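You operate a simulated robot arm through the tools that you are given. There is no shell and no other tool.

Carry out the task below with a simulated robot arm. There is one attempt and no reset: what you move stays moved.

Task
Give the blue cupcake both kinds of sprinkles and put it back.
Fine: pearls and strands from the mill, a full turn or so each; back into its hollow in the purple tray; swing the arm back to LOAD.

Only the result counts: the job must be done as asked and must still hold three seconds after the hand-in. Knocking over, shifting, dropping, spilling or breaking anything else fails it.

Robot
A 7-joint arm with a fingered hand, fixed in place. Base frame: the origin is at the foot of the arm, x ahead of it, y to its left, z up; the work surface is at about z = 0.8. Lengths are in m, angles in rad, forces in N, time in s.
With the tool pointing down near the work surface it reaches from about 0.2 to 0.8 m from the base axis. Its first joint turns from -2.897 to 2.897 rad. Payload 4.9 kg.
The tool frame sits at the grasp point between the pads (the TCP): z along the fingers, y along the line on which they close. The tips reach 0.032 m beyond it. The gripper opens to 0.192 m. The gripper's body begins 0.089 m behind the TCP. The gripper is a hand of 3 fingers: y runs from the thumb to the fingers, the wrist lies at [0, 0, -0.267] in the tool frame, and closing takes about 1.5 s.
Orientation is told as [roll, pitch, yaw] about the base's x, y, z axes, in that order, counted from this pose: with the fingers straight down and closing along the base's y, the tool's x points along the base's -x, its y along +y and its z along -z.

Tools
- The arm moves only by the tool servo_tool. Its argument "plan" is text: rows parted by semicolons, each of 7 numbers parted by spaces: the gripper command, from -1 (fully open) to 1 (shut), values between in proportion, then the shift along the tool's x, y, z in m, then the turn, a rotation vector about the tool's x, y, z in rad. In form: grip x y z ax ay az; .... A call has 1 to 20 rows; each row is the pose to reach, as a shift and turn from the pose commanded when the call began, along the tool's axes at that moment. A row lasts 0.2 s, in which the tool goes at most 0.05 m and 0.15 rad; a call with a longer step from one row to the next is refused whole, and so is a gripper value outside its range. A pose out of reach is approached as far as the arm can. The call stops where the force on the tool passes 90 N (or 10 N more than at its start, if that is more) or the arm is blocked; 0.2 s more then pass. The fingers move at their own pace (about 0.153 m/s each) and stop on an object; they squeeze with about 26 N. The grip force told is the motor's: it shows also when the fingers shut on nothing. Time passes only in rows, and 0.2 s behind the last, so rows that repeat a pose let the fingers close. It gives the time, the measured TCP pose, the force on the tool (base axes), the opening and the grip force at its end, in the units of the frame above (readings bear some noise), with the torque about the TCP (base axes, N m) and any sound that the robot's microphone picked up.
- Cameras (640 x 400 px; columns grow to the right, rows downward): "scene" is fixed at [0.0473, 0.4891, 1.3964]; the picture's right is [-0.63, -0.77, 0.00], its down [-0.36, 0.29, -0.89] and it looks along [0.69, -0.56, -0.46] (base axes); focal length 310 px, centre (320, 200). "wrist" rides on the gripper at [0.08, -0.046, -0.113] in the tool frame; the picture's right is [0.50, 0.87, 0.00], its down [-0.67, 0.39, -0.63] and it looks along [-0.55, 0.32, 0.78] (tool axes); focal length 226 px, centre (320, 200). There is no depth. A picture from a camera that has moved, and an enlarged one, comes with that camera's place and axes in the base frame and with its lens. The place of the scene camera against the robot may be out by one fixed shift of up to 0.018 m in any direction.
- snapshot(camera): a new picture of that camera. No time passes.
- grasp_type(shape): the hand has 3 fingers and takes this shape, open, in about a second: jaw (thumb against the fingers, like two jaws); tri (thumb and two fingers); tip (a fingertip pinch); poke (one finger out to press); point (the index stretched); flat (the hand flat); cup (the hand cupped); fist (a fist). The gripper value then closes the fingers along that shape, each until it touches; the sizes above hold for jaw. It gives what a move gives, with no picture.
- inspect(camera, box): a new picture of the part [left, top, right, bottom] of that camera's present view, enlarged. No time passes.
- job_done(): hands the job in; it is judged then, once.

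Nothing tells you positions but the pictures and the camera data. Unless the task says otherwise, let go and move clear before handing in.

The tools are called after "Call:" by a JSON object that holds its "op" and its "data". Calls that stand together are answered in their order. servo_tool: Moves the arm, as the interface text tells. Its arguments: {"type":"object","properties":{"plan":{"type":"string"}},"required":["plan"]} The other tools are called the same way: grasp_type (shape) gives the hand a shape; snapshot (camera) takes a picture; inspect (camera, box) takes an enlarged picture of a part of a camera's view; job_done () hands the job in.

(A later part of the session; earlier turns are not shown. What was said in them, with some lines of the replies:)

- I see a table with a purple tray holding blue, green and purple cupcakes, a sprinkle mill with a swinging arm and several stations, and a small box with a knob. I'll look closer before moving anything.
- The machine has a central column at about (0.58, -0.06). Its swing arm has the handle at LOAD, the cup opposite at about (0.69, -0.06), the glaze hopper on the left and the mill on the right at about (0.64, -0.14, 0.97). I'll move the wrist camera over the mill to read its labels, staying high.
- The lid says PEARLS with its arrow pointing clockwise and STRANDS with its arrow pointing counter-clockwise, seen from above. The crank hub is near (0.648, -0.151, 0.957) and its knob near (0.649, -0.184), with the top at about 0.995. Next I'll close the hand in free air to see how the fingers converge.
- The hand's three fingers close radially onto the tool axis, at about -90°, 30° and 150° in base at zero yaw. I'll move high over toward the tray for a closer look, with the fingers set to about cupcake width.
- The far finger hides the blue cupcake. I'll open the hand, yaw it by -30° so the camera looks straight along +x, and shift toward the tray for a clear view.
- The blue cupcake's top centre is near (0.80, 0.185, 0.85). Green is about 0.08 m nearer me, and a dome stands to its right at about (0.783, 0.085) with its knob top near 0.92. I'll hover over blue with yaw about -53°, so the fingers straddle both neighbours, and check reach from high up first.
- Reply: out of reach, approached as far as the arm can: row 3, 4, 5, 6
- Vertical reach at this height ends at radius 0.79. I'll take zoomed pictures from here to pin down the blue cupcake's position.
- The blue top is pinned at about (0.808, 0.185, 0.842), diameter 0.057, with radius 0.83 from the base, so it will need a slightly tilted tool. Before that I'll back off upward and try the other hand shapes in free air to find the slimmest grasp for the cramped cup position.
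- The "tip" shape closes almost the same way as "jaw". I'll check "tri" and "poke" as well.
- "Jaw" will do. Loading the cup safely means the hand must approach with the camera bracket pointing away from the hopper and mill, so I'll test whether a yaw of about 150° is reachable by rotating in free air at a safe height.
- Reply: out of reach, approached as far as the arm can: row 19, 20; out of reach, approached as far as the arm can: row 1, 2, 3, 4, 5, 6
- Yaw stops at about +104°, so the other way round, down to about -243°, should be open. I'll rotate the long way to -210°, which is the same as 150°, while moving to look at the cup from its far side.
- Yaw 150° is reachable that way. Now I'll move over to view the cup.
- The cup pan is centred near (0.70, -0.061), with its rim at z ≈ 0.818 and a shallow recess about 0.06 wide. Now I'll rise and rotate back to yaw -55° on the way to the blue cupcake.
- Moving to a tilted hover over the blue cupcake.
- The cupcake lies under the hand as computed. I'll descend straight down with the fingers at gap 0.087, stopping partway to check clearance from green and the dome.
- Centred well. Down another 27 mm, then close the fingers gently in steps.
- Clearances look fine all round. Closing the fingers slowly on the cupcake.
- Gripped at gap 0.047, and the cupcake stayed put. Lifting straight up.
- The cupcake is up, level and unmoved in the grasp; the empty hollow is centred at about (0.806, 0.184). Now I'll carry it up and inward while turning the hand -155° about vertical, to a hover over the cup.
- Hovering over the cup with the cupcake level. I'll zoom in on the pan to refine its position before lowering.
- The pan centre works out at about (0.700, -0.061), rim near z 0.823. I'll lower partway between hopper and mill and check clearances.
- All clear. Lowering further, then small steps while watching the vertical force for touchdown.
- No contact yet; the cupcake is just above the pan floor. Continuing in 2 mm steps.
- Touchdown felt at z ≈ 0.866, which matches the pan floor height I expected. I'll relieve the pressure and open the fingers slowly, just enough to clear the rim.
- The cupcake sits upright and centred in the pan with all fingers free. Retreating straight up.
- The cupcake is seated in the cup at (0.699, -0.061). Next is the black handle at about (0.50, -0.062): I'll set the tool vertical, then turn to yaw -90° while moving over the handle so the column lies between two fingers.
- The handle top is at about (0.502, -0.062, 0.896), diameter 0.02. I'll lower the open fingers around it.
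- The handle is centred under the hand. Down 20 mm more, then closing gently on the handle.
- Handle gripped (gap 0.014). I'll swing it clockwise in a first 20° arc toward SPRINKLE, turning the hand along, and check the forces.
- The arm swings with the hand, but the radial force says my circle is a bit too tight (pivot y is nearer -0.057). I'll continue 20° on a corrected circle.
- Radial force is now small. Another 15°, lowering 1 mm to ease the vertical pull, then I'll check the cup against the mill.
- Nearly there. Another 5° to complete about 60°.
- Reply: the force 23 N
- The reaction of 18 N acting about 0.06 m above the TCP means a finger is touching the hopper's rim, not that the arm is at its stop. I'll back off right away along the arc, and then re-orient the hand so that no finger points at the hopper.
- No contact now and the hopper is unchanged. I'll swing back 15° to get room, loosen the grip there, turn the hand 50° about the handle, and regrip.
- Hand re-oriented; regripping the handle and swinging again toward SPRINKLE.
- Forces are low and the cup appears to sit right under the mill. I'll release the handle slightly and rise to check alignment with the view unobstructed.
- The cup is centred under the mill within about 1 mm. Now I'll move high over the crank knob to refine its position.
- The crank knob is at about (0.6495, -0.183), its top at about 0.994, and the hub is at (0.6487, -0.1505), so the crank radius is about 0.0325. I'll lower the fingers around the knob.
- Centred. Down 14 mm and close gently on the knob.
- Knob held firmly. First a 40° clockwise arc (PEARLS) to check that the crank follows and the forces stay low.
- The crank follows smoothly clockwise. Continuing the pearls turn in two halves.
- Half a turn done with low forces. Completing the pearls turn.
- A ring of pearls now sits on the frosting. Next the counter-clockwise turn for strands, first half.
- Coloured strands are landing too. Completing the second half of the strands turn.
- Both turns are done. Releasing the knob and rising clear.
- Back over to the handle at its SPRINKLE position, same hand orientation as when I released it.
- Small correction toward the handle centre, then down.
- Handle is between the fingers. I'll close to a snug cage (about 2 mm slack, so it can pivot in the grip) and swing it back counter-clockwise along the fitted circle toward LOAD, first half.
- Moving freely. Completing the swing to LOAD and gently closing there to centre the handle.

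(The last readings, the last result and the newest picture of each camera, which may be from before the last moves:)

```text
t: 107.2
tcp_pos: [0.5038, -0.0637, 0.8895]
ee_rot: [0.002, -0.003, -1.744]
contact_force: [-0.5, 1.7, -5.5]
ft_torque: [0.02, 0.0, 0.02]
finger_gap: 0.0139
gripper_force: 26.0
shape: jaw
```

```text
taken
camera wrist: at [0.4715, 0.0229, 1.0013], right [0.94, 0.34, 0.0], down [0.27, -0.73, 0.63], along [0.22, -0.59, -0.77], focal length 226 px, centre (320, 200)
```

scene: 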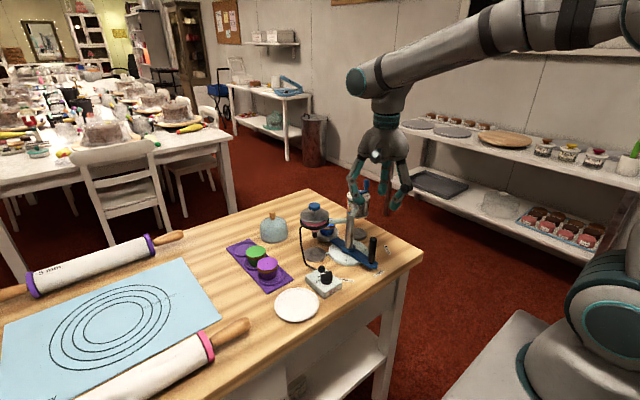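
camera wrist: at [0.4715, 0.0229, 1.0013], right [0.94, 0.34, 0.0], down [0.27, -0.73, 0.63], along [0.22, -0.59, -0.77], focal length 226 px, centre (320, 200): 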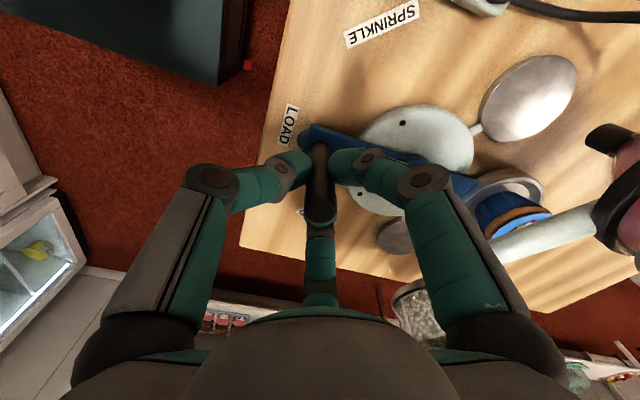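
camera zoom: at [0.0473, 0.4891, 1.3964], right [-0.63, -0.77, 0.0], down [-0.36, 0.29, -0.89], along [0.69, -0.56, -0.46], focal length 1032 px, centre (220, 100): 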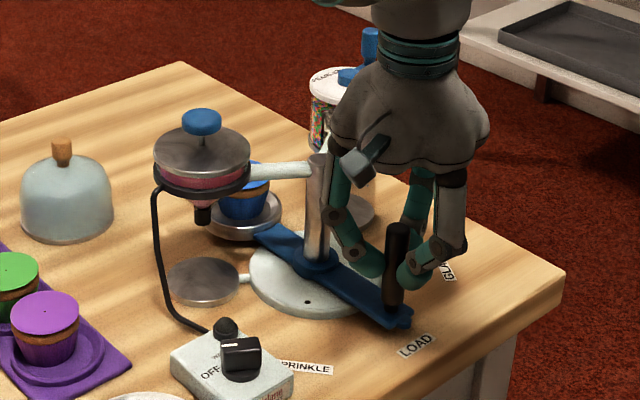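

Releasing the handle and rising to compare with the original LOAD picture.

Call:
{"op": "servo_tool", "data": {"plan": "0.85 0 0 0 0 0 0; 0.75 0 0 0 0 0 0; 0.65 0 0 0 0 0 0; 0.6 0 0 0 0 0 0; 0.6 0 0 -0.02 0 0 0; 0.6 0 0 -0.05 0 0 0; 0.6 0 0 -0.09 0 0 0; 0.6 0 0 -0.13 0 0 0; 0.6 0 0 -0.16 0 0 0; 0.6 0 0 -0.16 0 0 0"}}

Call:
{"op": "inspect", "data": {"camera": "scene", "box": [330, 220, 400, 280]}}

Call:
{"op": "inspect", "data": {"camera": "scene", "box": [300, 200, 360, 250]}}

Call:
{"op": "snapshot", "data": {"camera": "wrist"}}

```text
t: 109.4
tcp_pos: [0.5037, -0.0622, 1.0508]
ee_rot: [0.0, -0.001, -1.744]
contact_force: [0.4, -0.4, 0.0]
ft_torque: [-0.01, -0.04, 0.01]
finger_gap: 0.038
gripper_force: 0.1
shape: jaw
```

```text
6.67 times, centred on (365, 250) of scene
camera zoom: at [0.0473, 0.4891, 1.3964], right [-0.63, -0.77, 0.0], down [-0.36, 0.29, -0.89], along [0.69, -0.56, -0.46], focal length 2063 px, centre (20, -133)
```

zoom: 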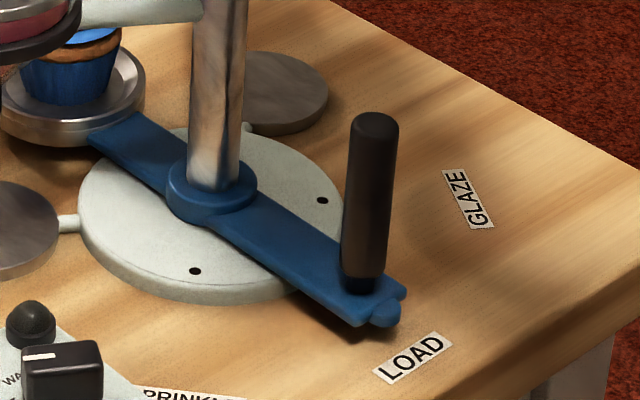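

```text
8.00 times, centred on (330, 225) of scene
camera zoom: at [0.0473, 0.4891, 1.3964], right [-0.63, -0.77, 0.0], down [-0.36, 0.29, -0.89], along [0.69, -0.56, -0.46], focal length 2476 px, centre (240, 0)
```

zoom: 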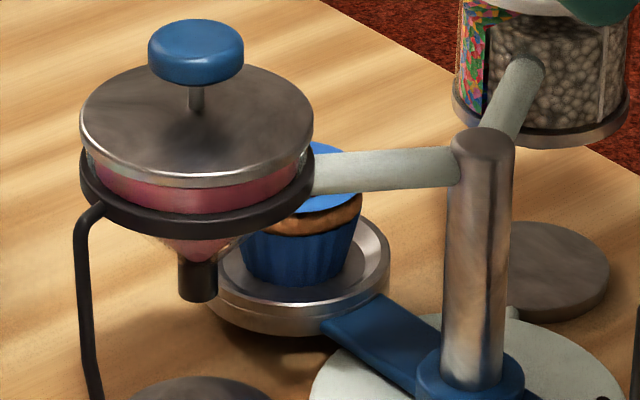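

```text
taken
camera wrist: at [0.4708, 0.0233, 1.1618], right [0.94, 0.34, 0.0], down [0.27, -0.73, 0.63], along [0.22, -0.59, -0.77], focal length 226 px, centre (320, 200)
```

wrist: 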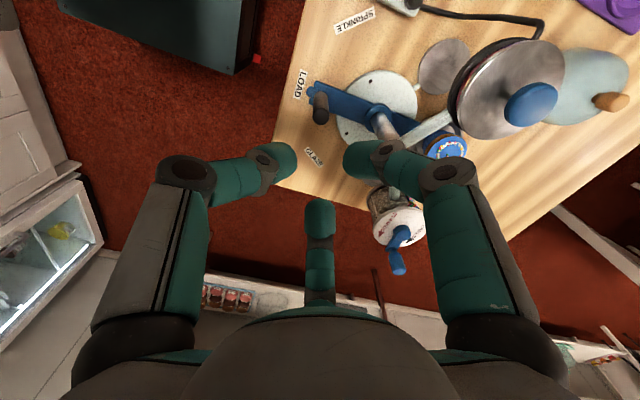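

LOAD looks pixel-identical to the start. Now back over the cup, turning to yaw -210° on the way.

Call:
{"op": "servo_tool", "data": {"plan": "0.6 .0028 .0140 -0.015 0 0 .1371; 0.6 .0055 .0281 -0.03 0 0 .2743; 0.5 .0083 .0421 -0.03 0 0 .4114; 0.4 .0110 .0562 -0.03 0 0 .5485; 0.25 .0138 .0702 -0.03 0 0 .6857; 0.25 .0165 .0843 -0.03 0 0 .8228; 0.25 .0193 .0983 -0.03 0 0 .9600; 0.25 .0220 .1123 -0.03 0 0 1.0971; 0.25 .0248 .1264 -0.03 0 0 1.2342; 0.25 .0275 .1404 -0.03 0 0 1.3714; 0.25 .0303 .1545 -0.03 0 0 1.5085; 0.25 .0330 .1685 -0.03 0 0 1.6456; 0.25 .0358 .1826 -0.03 0 0 1.7828; 0.25 .0385 .1966 -0.03 0 0 1.9199; 0.25 .0385 .1966 -0.03 0 0 1.9199"}}

Call:
{"op": "snapshot", "data": {"camera": "wrist"}}

Call:
{"op": "inspect", "data": {"camera": "wrist", "box": [250, 50, 390, 150]}}

```text
t: 112.6
tcp_pos: [0.7036, -0.057, 1.0799]
ee_rot: [-0.002, 0.001, 2.618]
contact_force: [-0.9, 0.2, 0.7]
ft_torque: [0.01, 0.01, 0.0]
finger_gap: 0.0715
gripper_force: 0.1
shape: jaw
```

```text
taken
camera wrist: at [0.7951, -0.0583, 1.1922], right [0.0, -1.0, 0.0], down [-0.78, 0.0, 0.63], along [-0.63, 0.0, -0.78], focal length 226 px, centre (320, 200)
```

wrist: 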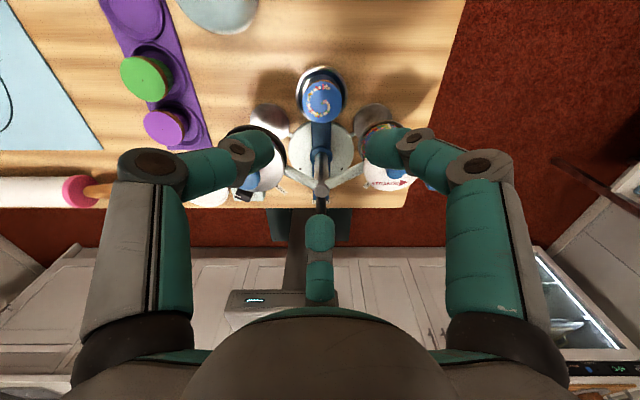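

```text
4.00 times, centred on (320, 100) of wrist
camera zoom: at [0.7951, -0.0583, 1.1922], right [0.0, -1.0, 0.0], down [-0.78, 0.0, 0.63], along [-0.63, 0.0, -0.78], focal length 904 px, centre (320, 600)
```

zoom: 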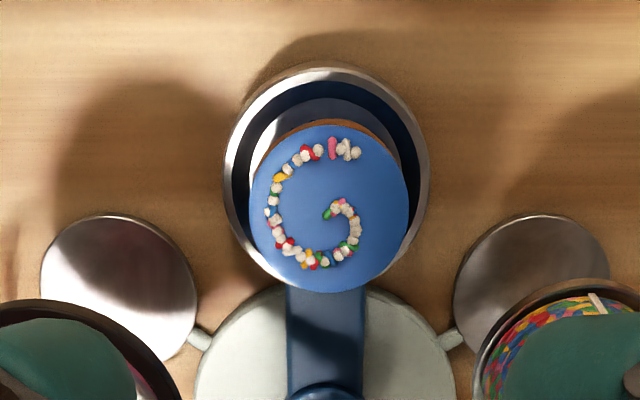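

Pearls and strands form a neat spiral on the frosting, and the cupcake is centred in the cup. I'll restore the same tilt I placed it with, then descend on it.

Call:
{"op": "servo_tool", "data": {"plan": "0.25 0 0 0 -0.0556 -0.0227 0; 0.25 0 0 0 -0.1111 -0.0453 0; 0.25 0 0 0 -0.1111 -0.0453 0; 0.25 0 0 0 -0.1111 -0.0453 0"}}

Call:
{"op": "inspect", "data": {"camera": "wrist", "box": [230, 30, 390, 130]}}

```text
t: 113.6
tcp_pos: [0.7035, -0.0578, 1.0797]
ee_rot: [0.11, -0.044, 2.617]
contact_force: [-0.4, -0.7, 0.1]
ft_torque: [-0.01, 0.0, -0.01]
finger_gap: 0.0716
gripper_force: 0.0
shape: jaw
```

```text
4.00 times, centred on (310, 80) of wrist
camera zoom: at [0.8052, -0.0506, 1.1829], right [0.0, -1.0, 0.07], down [-0.71, 0.05, 0.7], along [-0.7, -0.06, -0.71], focal length 904 px, centre (360, 680)
```

zoom: 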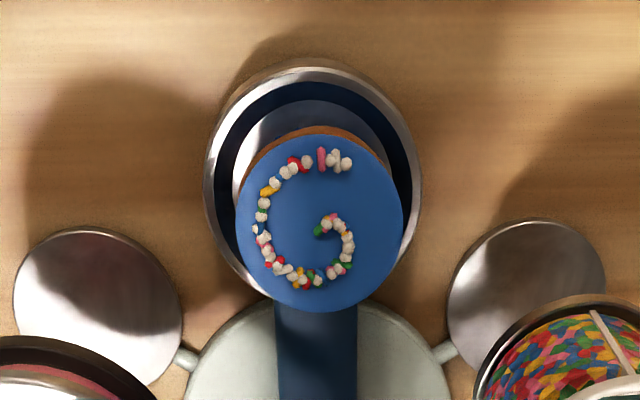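

Position unchanged. Descending to just above, then to grasp height.

Call:
{"op": "servo_tool", "data": {"plan": "0.25 0.0018 -0.0039 0.0357 0 0 0; 0.25 0.0036 -0.0079 0.0715 0 0 0; 0.25 0.0054 -0.0118 0.1072 0 0 0; 0.25 0.0072 -0.0158 0.1429 0 0 0; 0.25 0.0081 -0.0178 0.1608 0 0 0; 0.25 0.0081 -0.0178 0.1608 0 0 0"}}

Call:
{"op": "inspect", "data": {"camera": "wrist", "box": [200, 60, 440, 240]}}

Call:
{"op": "inspect", "data": {"camera": "scene", "box": [280, 150, 390, 260]}}

```text
t: 115.0
tcp_pos: [0.7037, -0.0587, 0.9173]
ee_rot: [0.112, -0.044, 2.617]
contact_force: [-0.3, 0.4, -0.2]
ft_torque: [-0.02, -0.03, -0.01]
finger_gap: 0.0716
gripper_force: 0.1
shape: jaw
```

```text
2.22 times, centred on (320, 150) of wrist
camera zoom: at [0.8064, -0.0519, 1.0208], right [0.0, -1.0, 0.07], down [-0.71, 0.05, 0.7], along [-0.7, -0.06, -0.71], focal length 502 px, centre (320, 311)
```

zoom: 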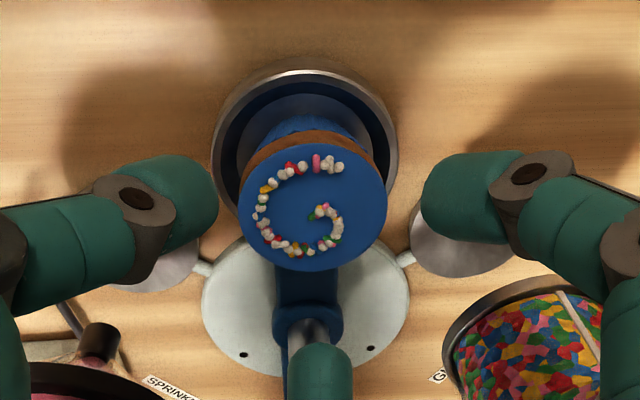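

```text
3.64 times, centred on (335, 205) of scene
camera zoom: at [0.0473, 0.4891, 1.3964], right [-0.63, -0.77, 0.0], down [-0.36, 0.29, -0.89], along [0.69, -0.56, -0.46], focal length 1125 px, centre (266, 182)
```

zoom: 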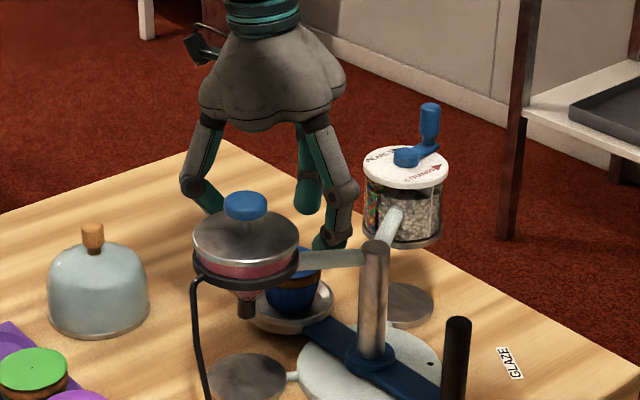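

Call:
{"op": "servo_tool", "data": {"plan": "0.25 0.0012 -0.0028 0.0228 0 0 0; 0.25 0.0021 -0.0048 0.04 0 0 0; 0.25 0.0027 -0.0063 0.0508 0 0 0; 0.25 0.0027 -0.0063 0.0508 0 0 0"}}

Call:
{"op": "inspect", "data": {"camera": "wrist", "box": [200, 60, 440, 240]}}

```text
t: 116.0
tcp_pos: [0.7058, -0.0587, 0.8655]
ee_rot: [0.112, -0.044, 2.615]
contact_force: [-0.2, -0.8, 0.0]
ft_torque: [0.01, 0.0, 0.0]
finger_gap: 0.0714
gripper_force: 0.1
shape: jaw
```

```text
2.22 times, centred on (320, 150) of wrist
camera zoom: at [0.8068, -0.0515, 0.969], right [0.0, -1.0, 0.07], down [-0.71, 0.05, 0.7], along [-0.7, -0.06, -0.71], focal length 502 px, centre (320, 311)
```

zoom: 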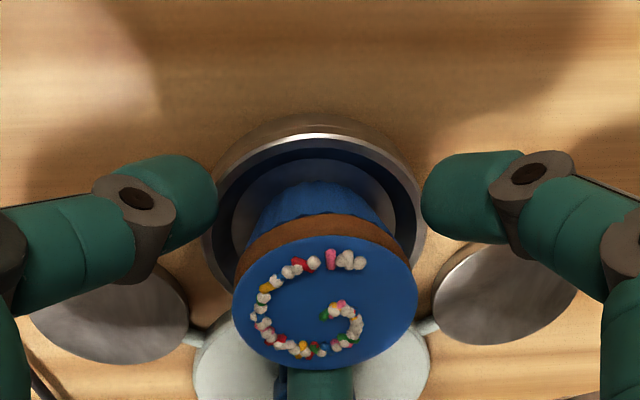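

Essentially the same relative pose as at release. Closing slowly on the cupcake.

Call:
{"op": "servo_tool", "data": {"plan": "0.3 0 0 0 0 0 0; 0.35 0 0 0 0 0 0; 0.4 0 0 0 0 0 0; 0.44 0 0 0 0 0 0; 0.47 0 0 0 0 0 0; 0.5 0 0 0 0 0 0; 0.53 0 0 0 0 0 0; 0.58 0 0 0 0 0 0; 0.65 0 0 0 0 0 0; 0.8 0 0 0 0 0 0; 0.8 0 0 0 0 0 0"}}

Call:
{"op": "inspect", "data": {"camera": "wrist", "box": [200, 60, 440, 240]}}

```text
t: 118.4
tcp_pos: [0.7055, -0.0584, 0.8664]
ee_rot: [0.112, -0.044, 2.617]
contact_force: [-0.1, 0.2, 0.2]
ft_torque: [0.03, -0.02, -0.01]
finger_gap: 0.0466
gripper_force: 25.9
shape: jaw
```

```text
2.22 times, centred on (320, 150) of wrist
camera zoom: at [0.8068, -0.0515, 0.9692], right [0.0, -1.0, 0.07], down [-0.71, 0.05, 0.7], along [-0.7, -0.06, -0.71], focal length 502 px, centre (320, 311)
```

zoom: 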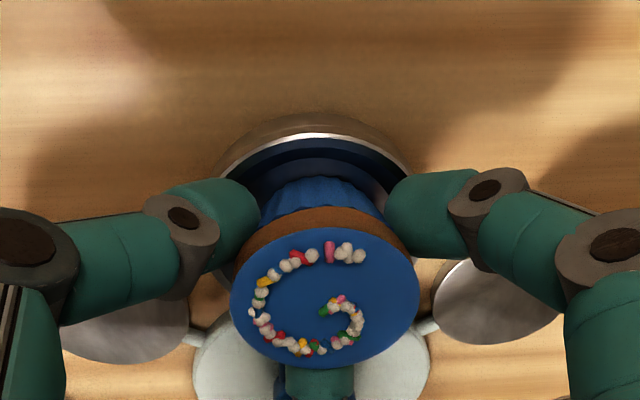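

Gripped (gap 0.047). Lifting straight up out of the cup.

Call:
{"op": "servo_tool", "data": {"plan": "0.8 -0.0005 0.0011 -0.0099 0 0 0; 0.8 -0.0014 0.0033 -0.0298 0 0 0; 0.8 -0.0027 0.0066 -0.0596 0 0 0; 0.8 -0.0043 0.0105 -0.0943 0 0 0; 0.8 -0.0059 0.0144 -0.1291 0 0 0; 0.8 -0.0074 0.0183 -0.1638 0 0 0; 0.8 -0.009 0.022 -0.1976 0 0 0; 0.8 -0.009 0.022 -0.1976 0 0 0"}}

Call:
{"op": "snapshot", "data": {"camera": "wrist"}}

Call:
{"op": "inspect", "data": {"camera": "scene", "box": [260, 80, 400, 280]}}

```text
t: 120.2
tcp_pos: [0.706, -0.0588, 1.066]
ee_rot: [0.112, -0.044, 2.616]
contact_force: [-0.2, -0.4, 0.2]
ft_torque: [-0.02, -0.02, 0.01]
finger_gap: 0.0465
gripper_force: 26.0
shape: jaw
```

```text
taken
camera wrist: at [0.8082, -0.0515, 1.1689], right [0.0, -1.0, 0.07], down [-0.71, 0.05, 0.7], along [-0.7, -0.06, -0.71], focal length 226 px, centre (320, 200)
```

wrist: 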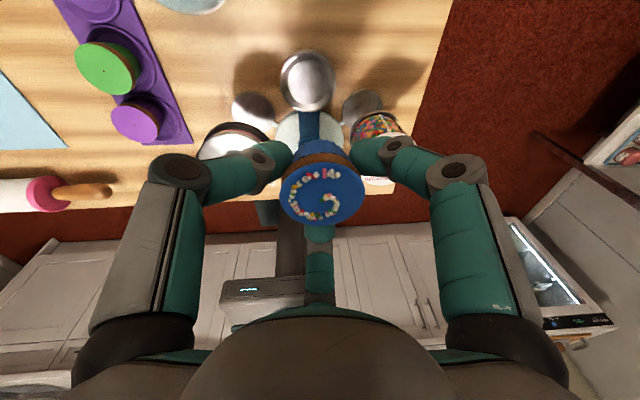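

```text
2.00 times, centred on (330, 180) of scene
camera zoom: at [0.0473, 0.4891, 1.3964], right [-0.63, -0.77, 0.0], down [-0.36, 0.29, -0.89], along [0.69, -0.56, -0.46], focal length 619 px, centre (300, 240)
```

zoom: 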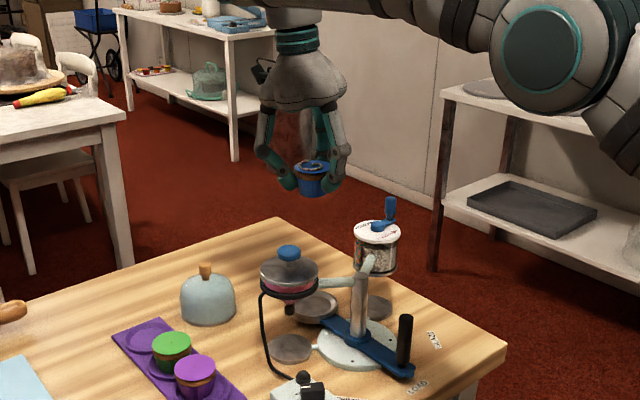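

The cupcake is level and secure. Carrying it back along the reverse path, rotating +155°, to a hover above its hollow.

Call:
{"op": "servo_tool", "data": {"plan": "0.8 -.0047 -.0105 -.0007 -.0064 .0158 -.1414; 0.8 -.0094 -.0211 -.0015 -.0128 .0316 -.2827; 0.8 -.0140 -.0316 -.0022 -.0193 .0473 -.4241; 0.8 -.0187 -.0422 -.0029 -.0257 .0631 -.5655; 0.8 -.0234 -.0527 -.0036 -.0321 .0789 -.7068; 0.8 -.0281 -.0633 -.0044 -.0385 .0947 -.8482; 0.8 -.0327 -.0738 -.0051 -.0449 .1105 -.9896; 0.8 -.0374 -.0844 -.0058 -.0514 .1262 -1.1310; 0.8 -.0421 -.0949 -.0065 -.0578 .1420 -1.2723; 0.8 -.0468 -.1055 -.0073 -.0642 .1578 -1.4137; 0.8 -.0514 -.1160 -.0080 -.0706 .1736 -1.5551; 0.8 -.0561 -.1266 -.0087 -.0771 .1893 -1.6964; 0.8 -.0608 -.1371 -.0094 -.0835 .2051 -1.8378; 0.8 -.0655 -.1477 -.0102 -.0899 .2209 -1.9792; 0.8 -.0701 -.1582 -.0109 -.0963 .2367 -2.1205; 0.8 -.0706 -.1826 .0064 -.1027 .2524 -2.2619; 0.8 -.0644 -.2173 .0326 -.1092 .2682 -2.4033; 0.8 -.0497 -.2482 .0637 -.1156 .2840 -2.5447; 0.8 -.0304 -.2714 .0954 -.1220 .2998 -2.6860; 0.8 -.0304 -.2714 .0954 -.1220 .2998 -2.6860"}}

Call:
{"op": "inspect", "data": {"camera": "wrist", "box": [200, 80, 440, 240]}}

Call:
{"op": "inspect", "data": {"camera": "scene", "box": [190, 160, 310, 290]}}

```text
t: 124.4
tcp_pos: [0.8034, 0.1827, 0.9436]
ee_rot: [0.112, -0.046, -0.96]
contact_force: [-0.1, -0.8, -0.6]
ft_torque: [0.0, 0.01, 0.0]
finger_gap: 0.0466
gripper_force: 26.2
shape: jaw
```

```text
2.50 times, centred on (320, 160) of wrist
camera zoom: at [0.7068, 0.2182, 1.0443], right [0.42, 0.91, 0.07], down [0.63, -0.34, 0.7], along [0.66, -0.25, -0.71], focal length 565 px, centre (320, 300)
```

zoom: 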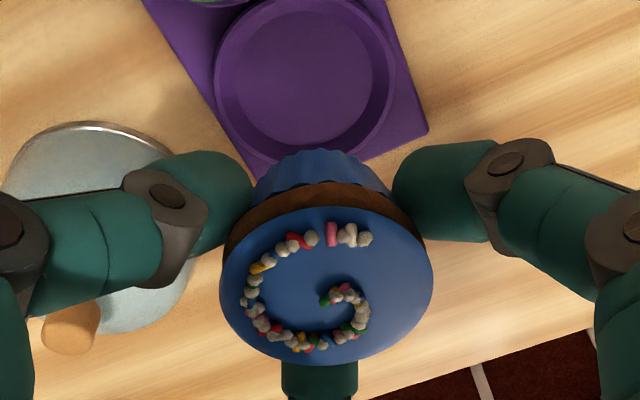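

```text
3.08 times, centred on (250, 225) of scene
camera zoom: at [0.0473, 0.4891, 1.3964], right [-0.63, -0.77, 0.0], down [-0.36, 0.29, -0.89], along [0.69, -0.56, -0.46], focal length 952 px, centre (535, 123)
```

zoom: 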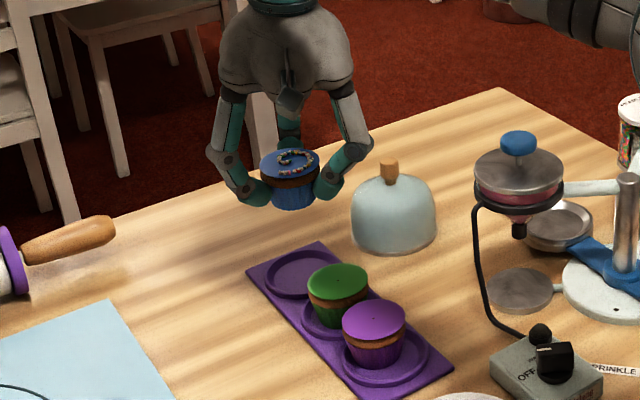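

Hollow and cupcake line up as at pick-up (within about 1 mm). Lowering to just above the hollow.

Call:
{"op": "servo_tool", "data": {"plan": "0.8 0.0012 -0.0023 0.0245 0 0 0; 0.8 0.0023 -0.0046 0.0489 0 0 0; 0.8 0.0033 -0.0065 0.0692 0 0 0; 0.8 0.0037 -0.0073 0.0775 0 0 0; 0.8 0.0037 -0.0073 0.0775 0 0 0"}}

Call:
{"op": "inspect", "data": {"camera": "wrist", "box": [200, 80, 440, 240]}}

Call:
{"op": "inspect", "data": {"camera": "scene", "box": [200, 200, 300, 290]}}

```text
t: 125.6
tcp_pos: [0.8048, 0.1852, 0.8629]
ee_rot: [0.112, -0.046, -0.961]
contact_force: [-0.9, 0.3, -0.6]
ft_torque: [-0.01, -0.01, -0.03]
finger_gap: 0.0465
gripper_force: 25.6
shape: jaw
```

```text
2.50 times, centred on (320, 160) of wrist
camera zoom: at [0.7082, 0.2196, 0.9664], right [0.42, 0.91, 0.07], down [0.62, -0.34, 0.7], along [0.66, -0.25, -0.71], focal length 565 px, centre (320, 300)
```

zoom: 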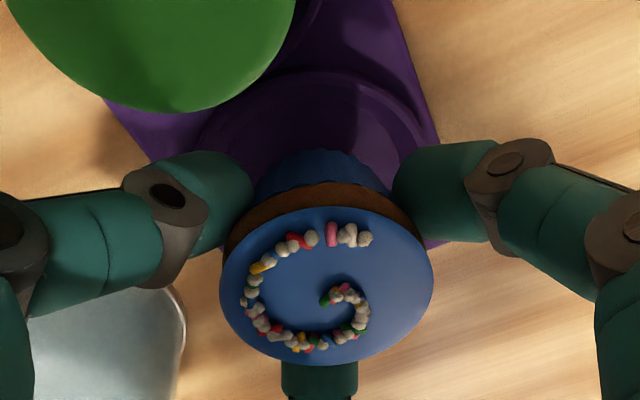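

```text
4.44 times, centred on (250, 245) of scene
camera zoom: at [0.0473, 0.4891, 1.3964], right [-0.63, -0.77, 0.0], down [-0.36, 0.29, -0.89], along [0.69, -0.56, -0.46], focal length 1375 px, centre (631, 0)
```

zoom: 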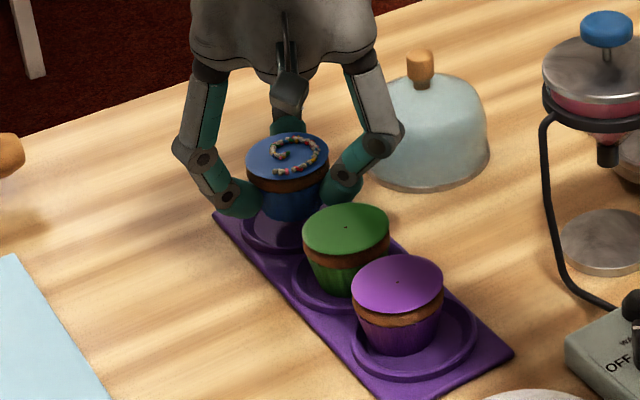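

Well aligned. Small steps down now, watching for touchdown.

Call:
{"op": "servo_tool", "data": {"plan": "0.8 0.0002 -0.0004 0.004 0 0 0; 0.8 0.0003 -0.0008 0.007 0 0 0; 0.8 0.0003 -0.0008 0.007 0 0 0"}}

Call:
{"op": "servo_tool", "data": {"plan": "0.8 0.0001 -0.0002 0.002 0 0 0; 0.8 0.0001 -0.0002 0.002 0 0 0"}}

Call:
{"op": "servo_tool", "data": {"plan": "0.8 0.0001 -0.0002 0.002 0 0 0; 0.8 0.0001 -0.0002 0.002 0 0 0"}}

```text
t: 126.4
tcp_pos: [0.8048, 0.1841, 0.8561]
ee_rot: [0.112, -0.046, -0.962]
contact_force: [0.0, 0.4, -0.9]
ft_torque: [0.0, -0.03, 0.0]
finger_gap: 0.0465
gripper_force: 25.9
shape: jaw
```

```text
t: 127.0
tcp_pos: [0.8053, 0.1844, 0.8549]
ee_rot: [0.113, -0.047, -0.962]
contact_force: [-0.5, -0.7, -1.2]
ft_torque: [0.0, 0.01, 0.0]
finger_gap: 0.0463
gripper_force: 26.4
shape: jaw
```

```text
t: 127.6
tcp_pos: [0.8058, 0.1841, 0.8522]
ee_rot: [0.112, -0.047, -0.96]
contact_force: [-0.3, -0.2, -0.7]
ft_torque: [-0.02, 0.01, 0.01]
finger_gap: 0.0462
gripper_force: 25.8
shape: jaw
```

Call:
{"op": "servo_tool", "data": {"plan": "0.8 0.0001 -0.0001 0.001 0 0 0; 0.8 0.0001 -0.0001 0.001 0 0 0"}}

Call:
{"op": "servo_tool", "data": {"plan": "0.8 0.0001 -0.0001 0.001 0 0 0; 0.8 0.0001 -0.0001 0.001 0 0 0"}}

Call:
{"op": "inspect", "data": {"camera": "wrist", "box": [200, 80, 440, 240]}}

Call:
{"op": "inspect", "data": {"camera": "scene", "box": [200, 200, 300, 290]}}

```text
t: 128.2
tcp_pos: [0.8042, 0.1844, 0.8527]
ee_rot: [0.112, -0.049, -0.962]
contact_force: [0.0, 0.1, -1.1]
ft_torque: [0.0, 0.0, 0.02]
finger_gap: 0.0464
gripper_force: 25.8
shape: jaw
```

```text
t: 128.8
tcp_pos: [0.8039, 0.1838, 0.8496]
ee_rot: [0.112, -0.047, -0.961]
contact_force: [-1.4, -0.2, -0.8]
ft_torque: [0.01, 0.01, 0.04]
finger_gap: 0.0465
gripper_force: 25.7
shape: jaw
```

```text
2.50 times, centred on (320, 160) of wrist
camera zoom: at [0.7083, 0.2196, 0.9532], right [0.42, 0.91, 0.07], down [0.62, -0.34, 0.7], along [0.66, -0.25, -0.71], focal length 565 px, centre (320, 300)
```

zoom: 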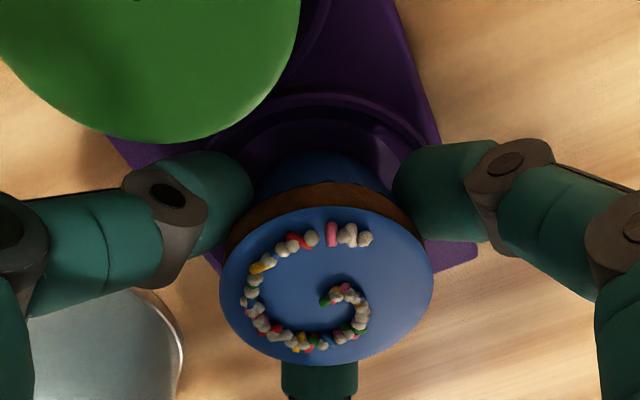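

```text
4.44 times, centred on (250, 245) of scene
camera zoom: at [0.0473, 0.4891, 1.3964], right [-0.63, -0.77, 0.0], down [-0.36, 0.29, -0.89], along [0.69, -0.56, -0.46], focal length 1375 px, centre (631, 0)
```

zoom: 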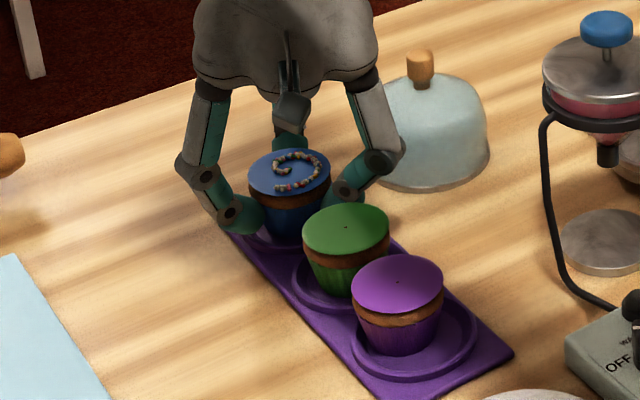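

Visually at its old height; no contact force yet. A couple more 1 mm steps.

Call:
{"op": "servo_tool", "data": {"plan": "0.8 0.0001 -0.0001 0.001 0 0 0; 0.8 0.0001 -0.0001 0.001 0 0 0"}}

Call:
{"op": "servo_tool", "data": {"plan": "0.8 0.0001 -0.0001 0.001 0 0 0; 0.8 0.0001 -0.0001 0.001 0 0 0"}}

```text
t: 129.4
tcp_pos: [0.8049, 0.1852, 0.8496]
ee_rot: [0.111, -0.047, -0.962]
contact_force: [0.1, -1.1, 1.0]
ft_torque: [0.0, 0.02, 0.0]
finger_gap: 0.0465
gripper_force: 25.8
shape: jaw
```

```text
t: 130.0
tcp_pos: [0.8046, 0.1843, 0.8501]
ee_rot: [0.109, -0.047, -0.961]
contact_force: [-0.8, -0.1, 4.7]
ft_torque: [-0.04, 0.13, 0.03]
finger_gap: 0.0467
gripper_force: 25.9
shape: jaw
```

Touchdown at z ≈ 0.850. Opening the fingers slowly.

Call:
{"op": "servo_tool", "data": {"plan": "0.65 0 0 0 0 0 0; 0.55 0 0 0 0 0 0; 0.5 0 0 0 0 0 0; 0.47 0 0 0 0 0 0; 0.44 0 0 0 0 0 0; 0.4 0 0 0 0 0 0; 0.36 0 0 0 0 0 0; 0.32 0 0 0 0 0 0; 0.28 0 0 0 0 0 0; 0.24 0 0 0 0 0 0; 0.2 0 0 0 0 0 0; 0.15 0 0 0 0 0 0; 0.12 0 0 0 0 0 0; 0.12 0 0 0 0 0 0"}}

Call:
{"op": "inspect", "data": {"camera": "wrist", "box": [200, 80, 440, 240]}}

Call:
{"op": "inspect", "data": {"camera": "scene", "box": [200, 200, 300, 290]}}

```text
t: 133.0
tcp_pos: [0.8062, 0.1856, 0.8494]
ee_rot: [0.111, -0.048, -0.962]
contact_force: [0.2, -1.0, -0.2]
ft_torque: [0.01, 0.02, 0.02]
finger_gap: 0.0839
gripper_force: 0.0
shape: jaw
```

```text
2.50 times, centred on (320, 160) of wrist
camera zoom: at [0.7083, 0.2198, 0.9514], right [0.42, 0.91, 0.07], down [0.62, -0.34, 0.7], along [0.66, -0.25, -0.71], focal length 565 px, centre (320, 300)
```

zoom: 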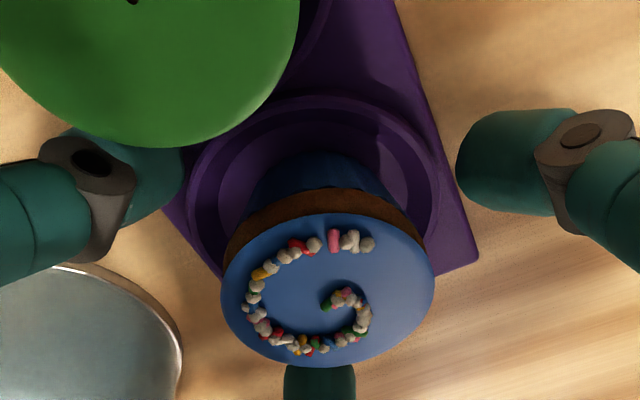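

```text
4.44 times, centred on (250, 245) of scene
camera zoom: at [0.0473, 0.4891, 1.3964], right [-0.63, -0.77, 0.0], down [-0.36, 0.29, -0.89], along [0.69, -0.56, -0.46], focal length 1375 px, centre (631, 0)
```

zoom: 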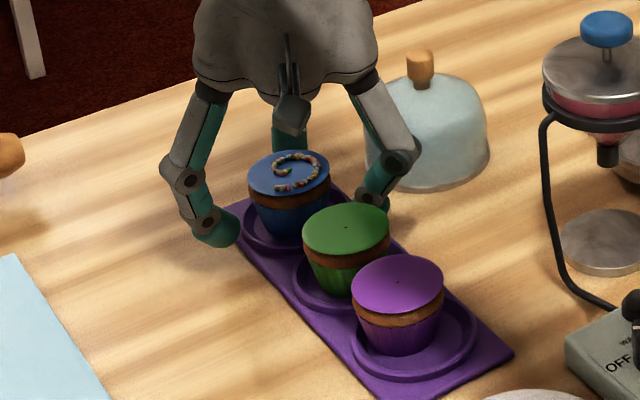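

The cupcake stands upright in its hollow. Retreating straight up, then back to a neutral, clear position.

Call:
{"op": "servo_tool", "data": {"plan": "0.12 -0.0005 0.0011 -0.0099 0 0 0; 0.12 -0.0014 0.0033 -0.0298 0 0 0; 0.12 -0.0027 0.0066 -0.0596 0 0 0; 0.12 -0.0041 0.01 -0.0894 0 0 0; 0.12 -0.0047 0.0116 -0.1042 0 0 0; 0.12 -0.0047 0.0116 -0.1042 0 0 0"}}

Call:
{"op": "inspect", "data": {"camera": "wrist", "box": [220, 80, 420, 220]}}

Call:
{"op": "inspect", "data": {"camera": "scene", "box": [200, 180, 310, 300]}}

```text
t: 134.4
tcp_pos: [0.8047, 0.1843, 0.9539]
ee_rot: [0.11, -0.046, -0.963]
contact_force: [-0.7, -0.5, 0.9]
ft_torque: [0.0, 0.0, 0.0]
finger_gap: 0.0842
gripper_force: 0.1
shape: jaw
```

```text
2.86 times, centred on (320, 150) of wrist
camera zoom: at [0.7079, 0.2198, 1.0565], right [0.42, 0.91, 0.07], down [0.63, -0.34, 0.7], along [0.66, -0.25, -0.71], focal length 646 px, centre (320, 343)
```

zoom: 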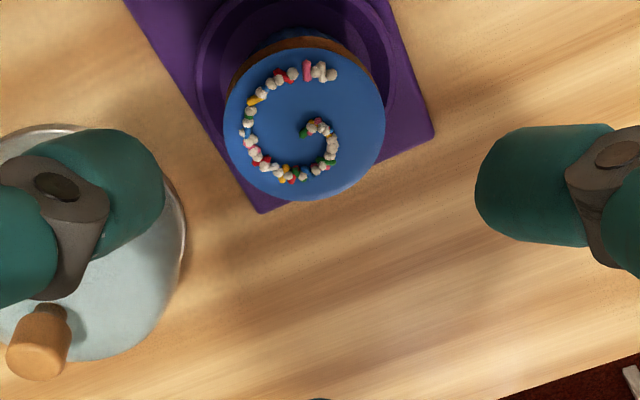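

```text
3.33 times, centred on (255, 240) of scene
camera zoom: at [0.0473, 0.4891, 1.3964], right [-0.63, -0.77, 0.0], down [-0.36, 0.29, -0.89], along [0.69, -0.56, -0.46], focal length 1032 px, centre (537, 67)
```

zoom: 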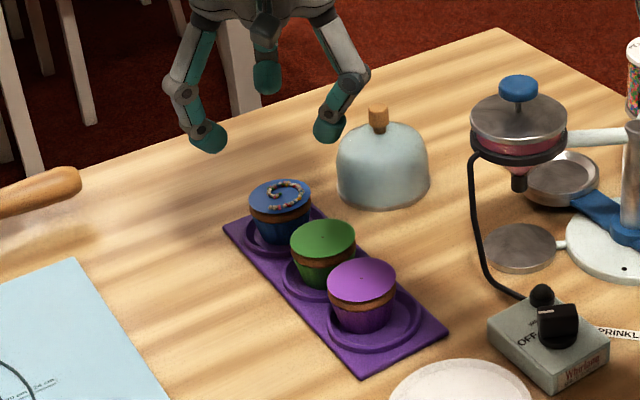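

Everything looks right in the tray. Moving the arm up and away.

Call:
{"op": "servo_tool", "data": {"plan": "0.12 0.0146 -0.0222 -0.0317 0 0 0; 0.12 0.0291 -0.0443 -0.0634 0 0 0; 0.12 0.0437 -0.0665 -0.0951 0 0 0; 0.12 0.0582 -0.0886 -0.1267 0 0 0; 0.12 0.0728 -0.1108 -0.1584 0.0556 0.0227 0; 0.12 0.0873 -0.1329 -0.1901 0.1111 0.0453 0; 0.12 0.0873 -0.1329 -0.1901 0.1111 0.0453 0"}}

Call:
{"op": "snapshot", "data": {"camera": "scene"}}

Call:
{"op": "inspect", "data": {"camera": "scene", "box": [290, 170, 430, 300]}}

Call:
{"op": "snapshot", "data": {"camera": "wrist"}}

Call:
{"op": "inspect", "data": {"camera": "scene", "box": [220, 225, 300, 300]}}

```text
t: 136.0
tcp_pos: [0.6243, 0.1756, 1.1227]
ee_rot: [-0.002, -0.002, -0.958]
contact_force: [0.1, -0.8, -0.3]
ft_torque: [0.02, -0.01, 0.01]
finger_gap: 0.0842
gripper_force: 0.0
shape: jaw
```

```text
taken
```

scene: 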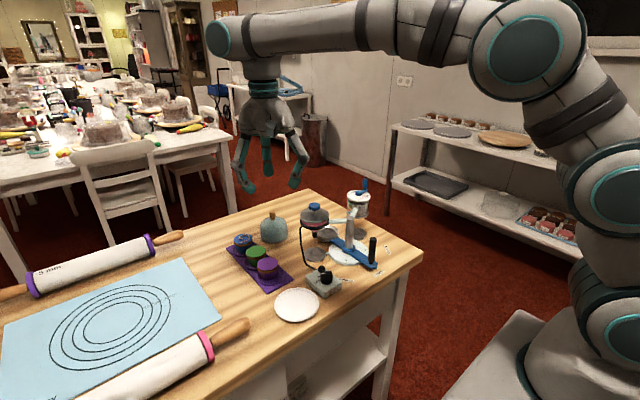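

```text
3.08 times, centred on (360, 235) of scene
camera zoom: at [0.0473, 0.4891, 1.3964], right [-0.63, -0.77, 0.0], down [-0.36, 0.29, -0.89], along [0.69, -0.56, -0.46], focal length 952 px, centre (197, 92)
```

zoom: 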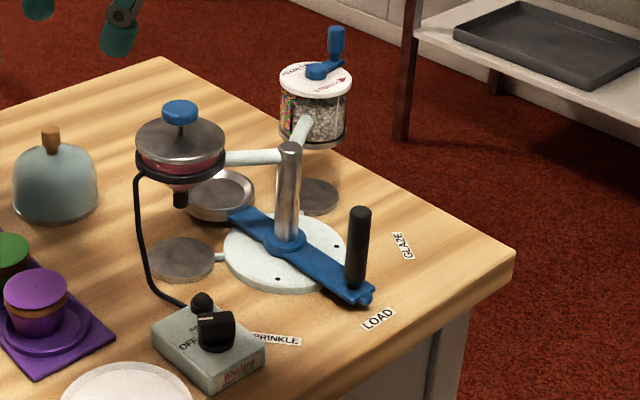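

```text
taken
camera wrist: at [0.5403, 0.2139, 1.2357], right [0.42, 0.91, 0.0], down [0.7, -0.33, 0.63], along [0.57, -0.27, -0.78], focal length 226 px, centre (320, 200)
```

wrist: 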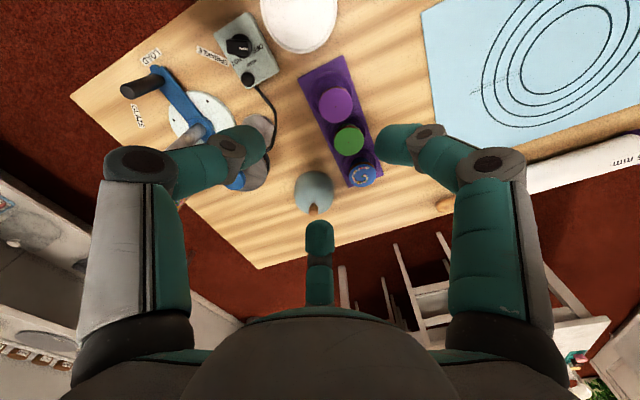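

```text
5.33 times, centred on (260, 262) of scene
camera zoom: at [0.0473, 0.4891, 1.3964], right [-0.63, -0.77, 0.0], down [-0.36, 0.29, -0.89], along [0.69, -0.56, -0.46], focal length 1650 px, centre (640, -133)
```

zoom: 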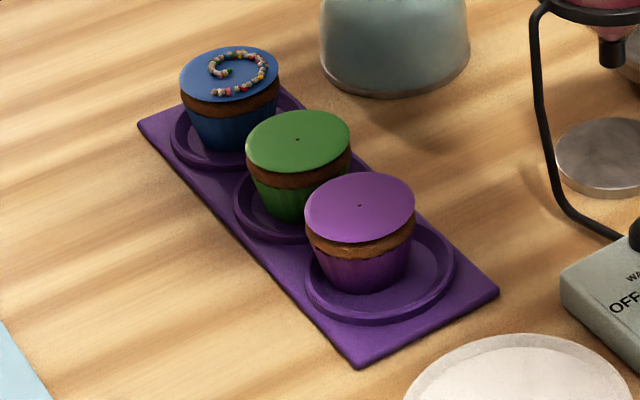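

The blue cupcake, with its pearls and strands, is back in its hollow in the purple tray. The swing arm is at LOAD, nothing else looks moved or spilled, and the hand is clear. Handing in.

Call:
{"op": "job_done", "data": {}}

```text
The job is handed in.
```

The blue cupcake now has both kinds of sprinkles and is back upright in its hollow in the purple tray. I've handed the job in, but no verdict came back, so this is what the pictures and readings showed.

- **Sprinkles:** I turned the mill about 370° clockwise for pearls and about 380° counter-clockwise for strands. Both landed in a spiral on the frosting, and I saw no spills.
- **Swing arm:** it is back at LOAD; the picture matched the one from the start.
- **Contact with the glaze hopper:** while I was swinging the arm to SPRINKLE, a finger pressed the hopper's rim with about 18 N. I backed off at once and turned the hand. The hopper looked unchanged afterwards.

The other two cupcakes, the dome and the warmer box look where they were. The hand is empty and clear of the table.
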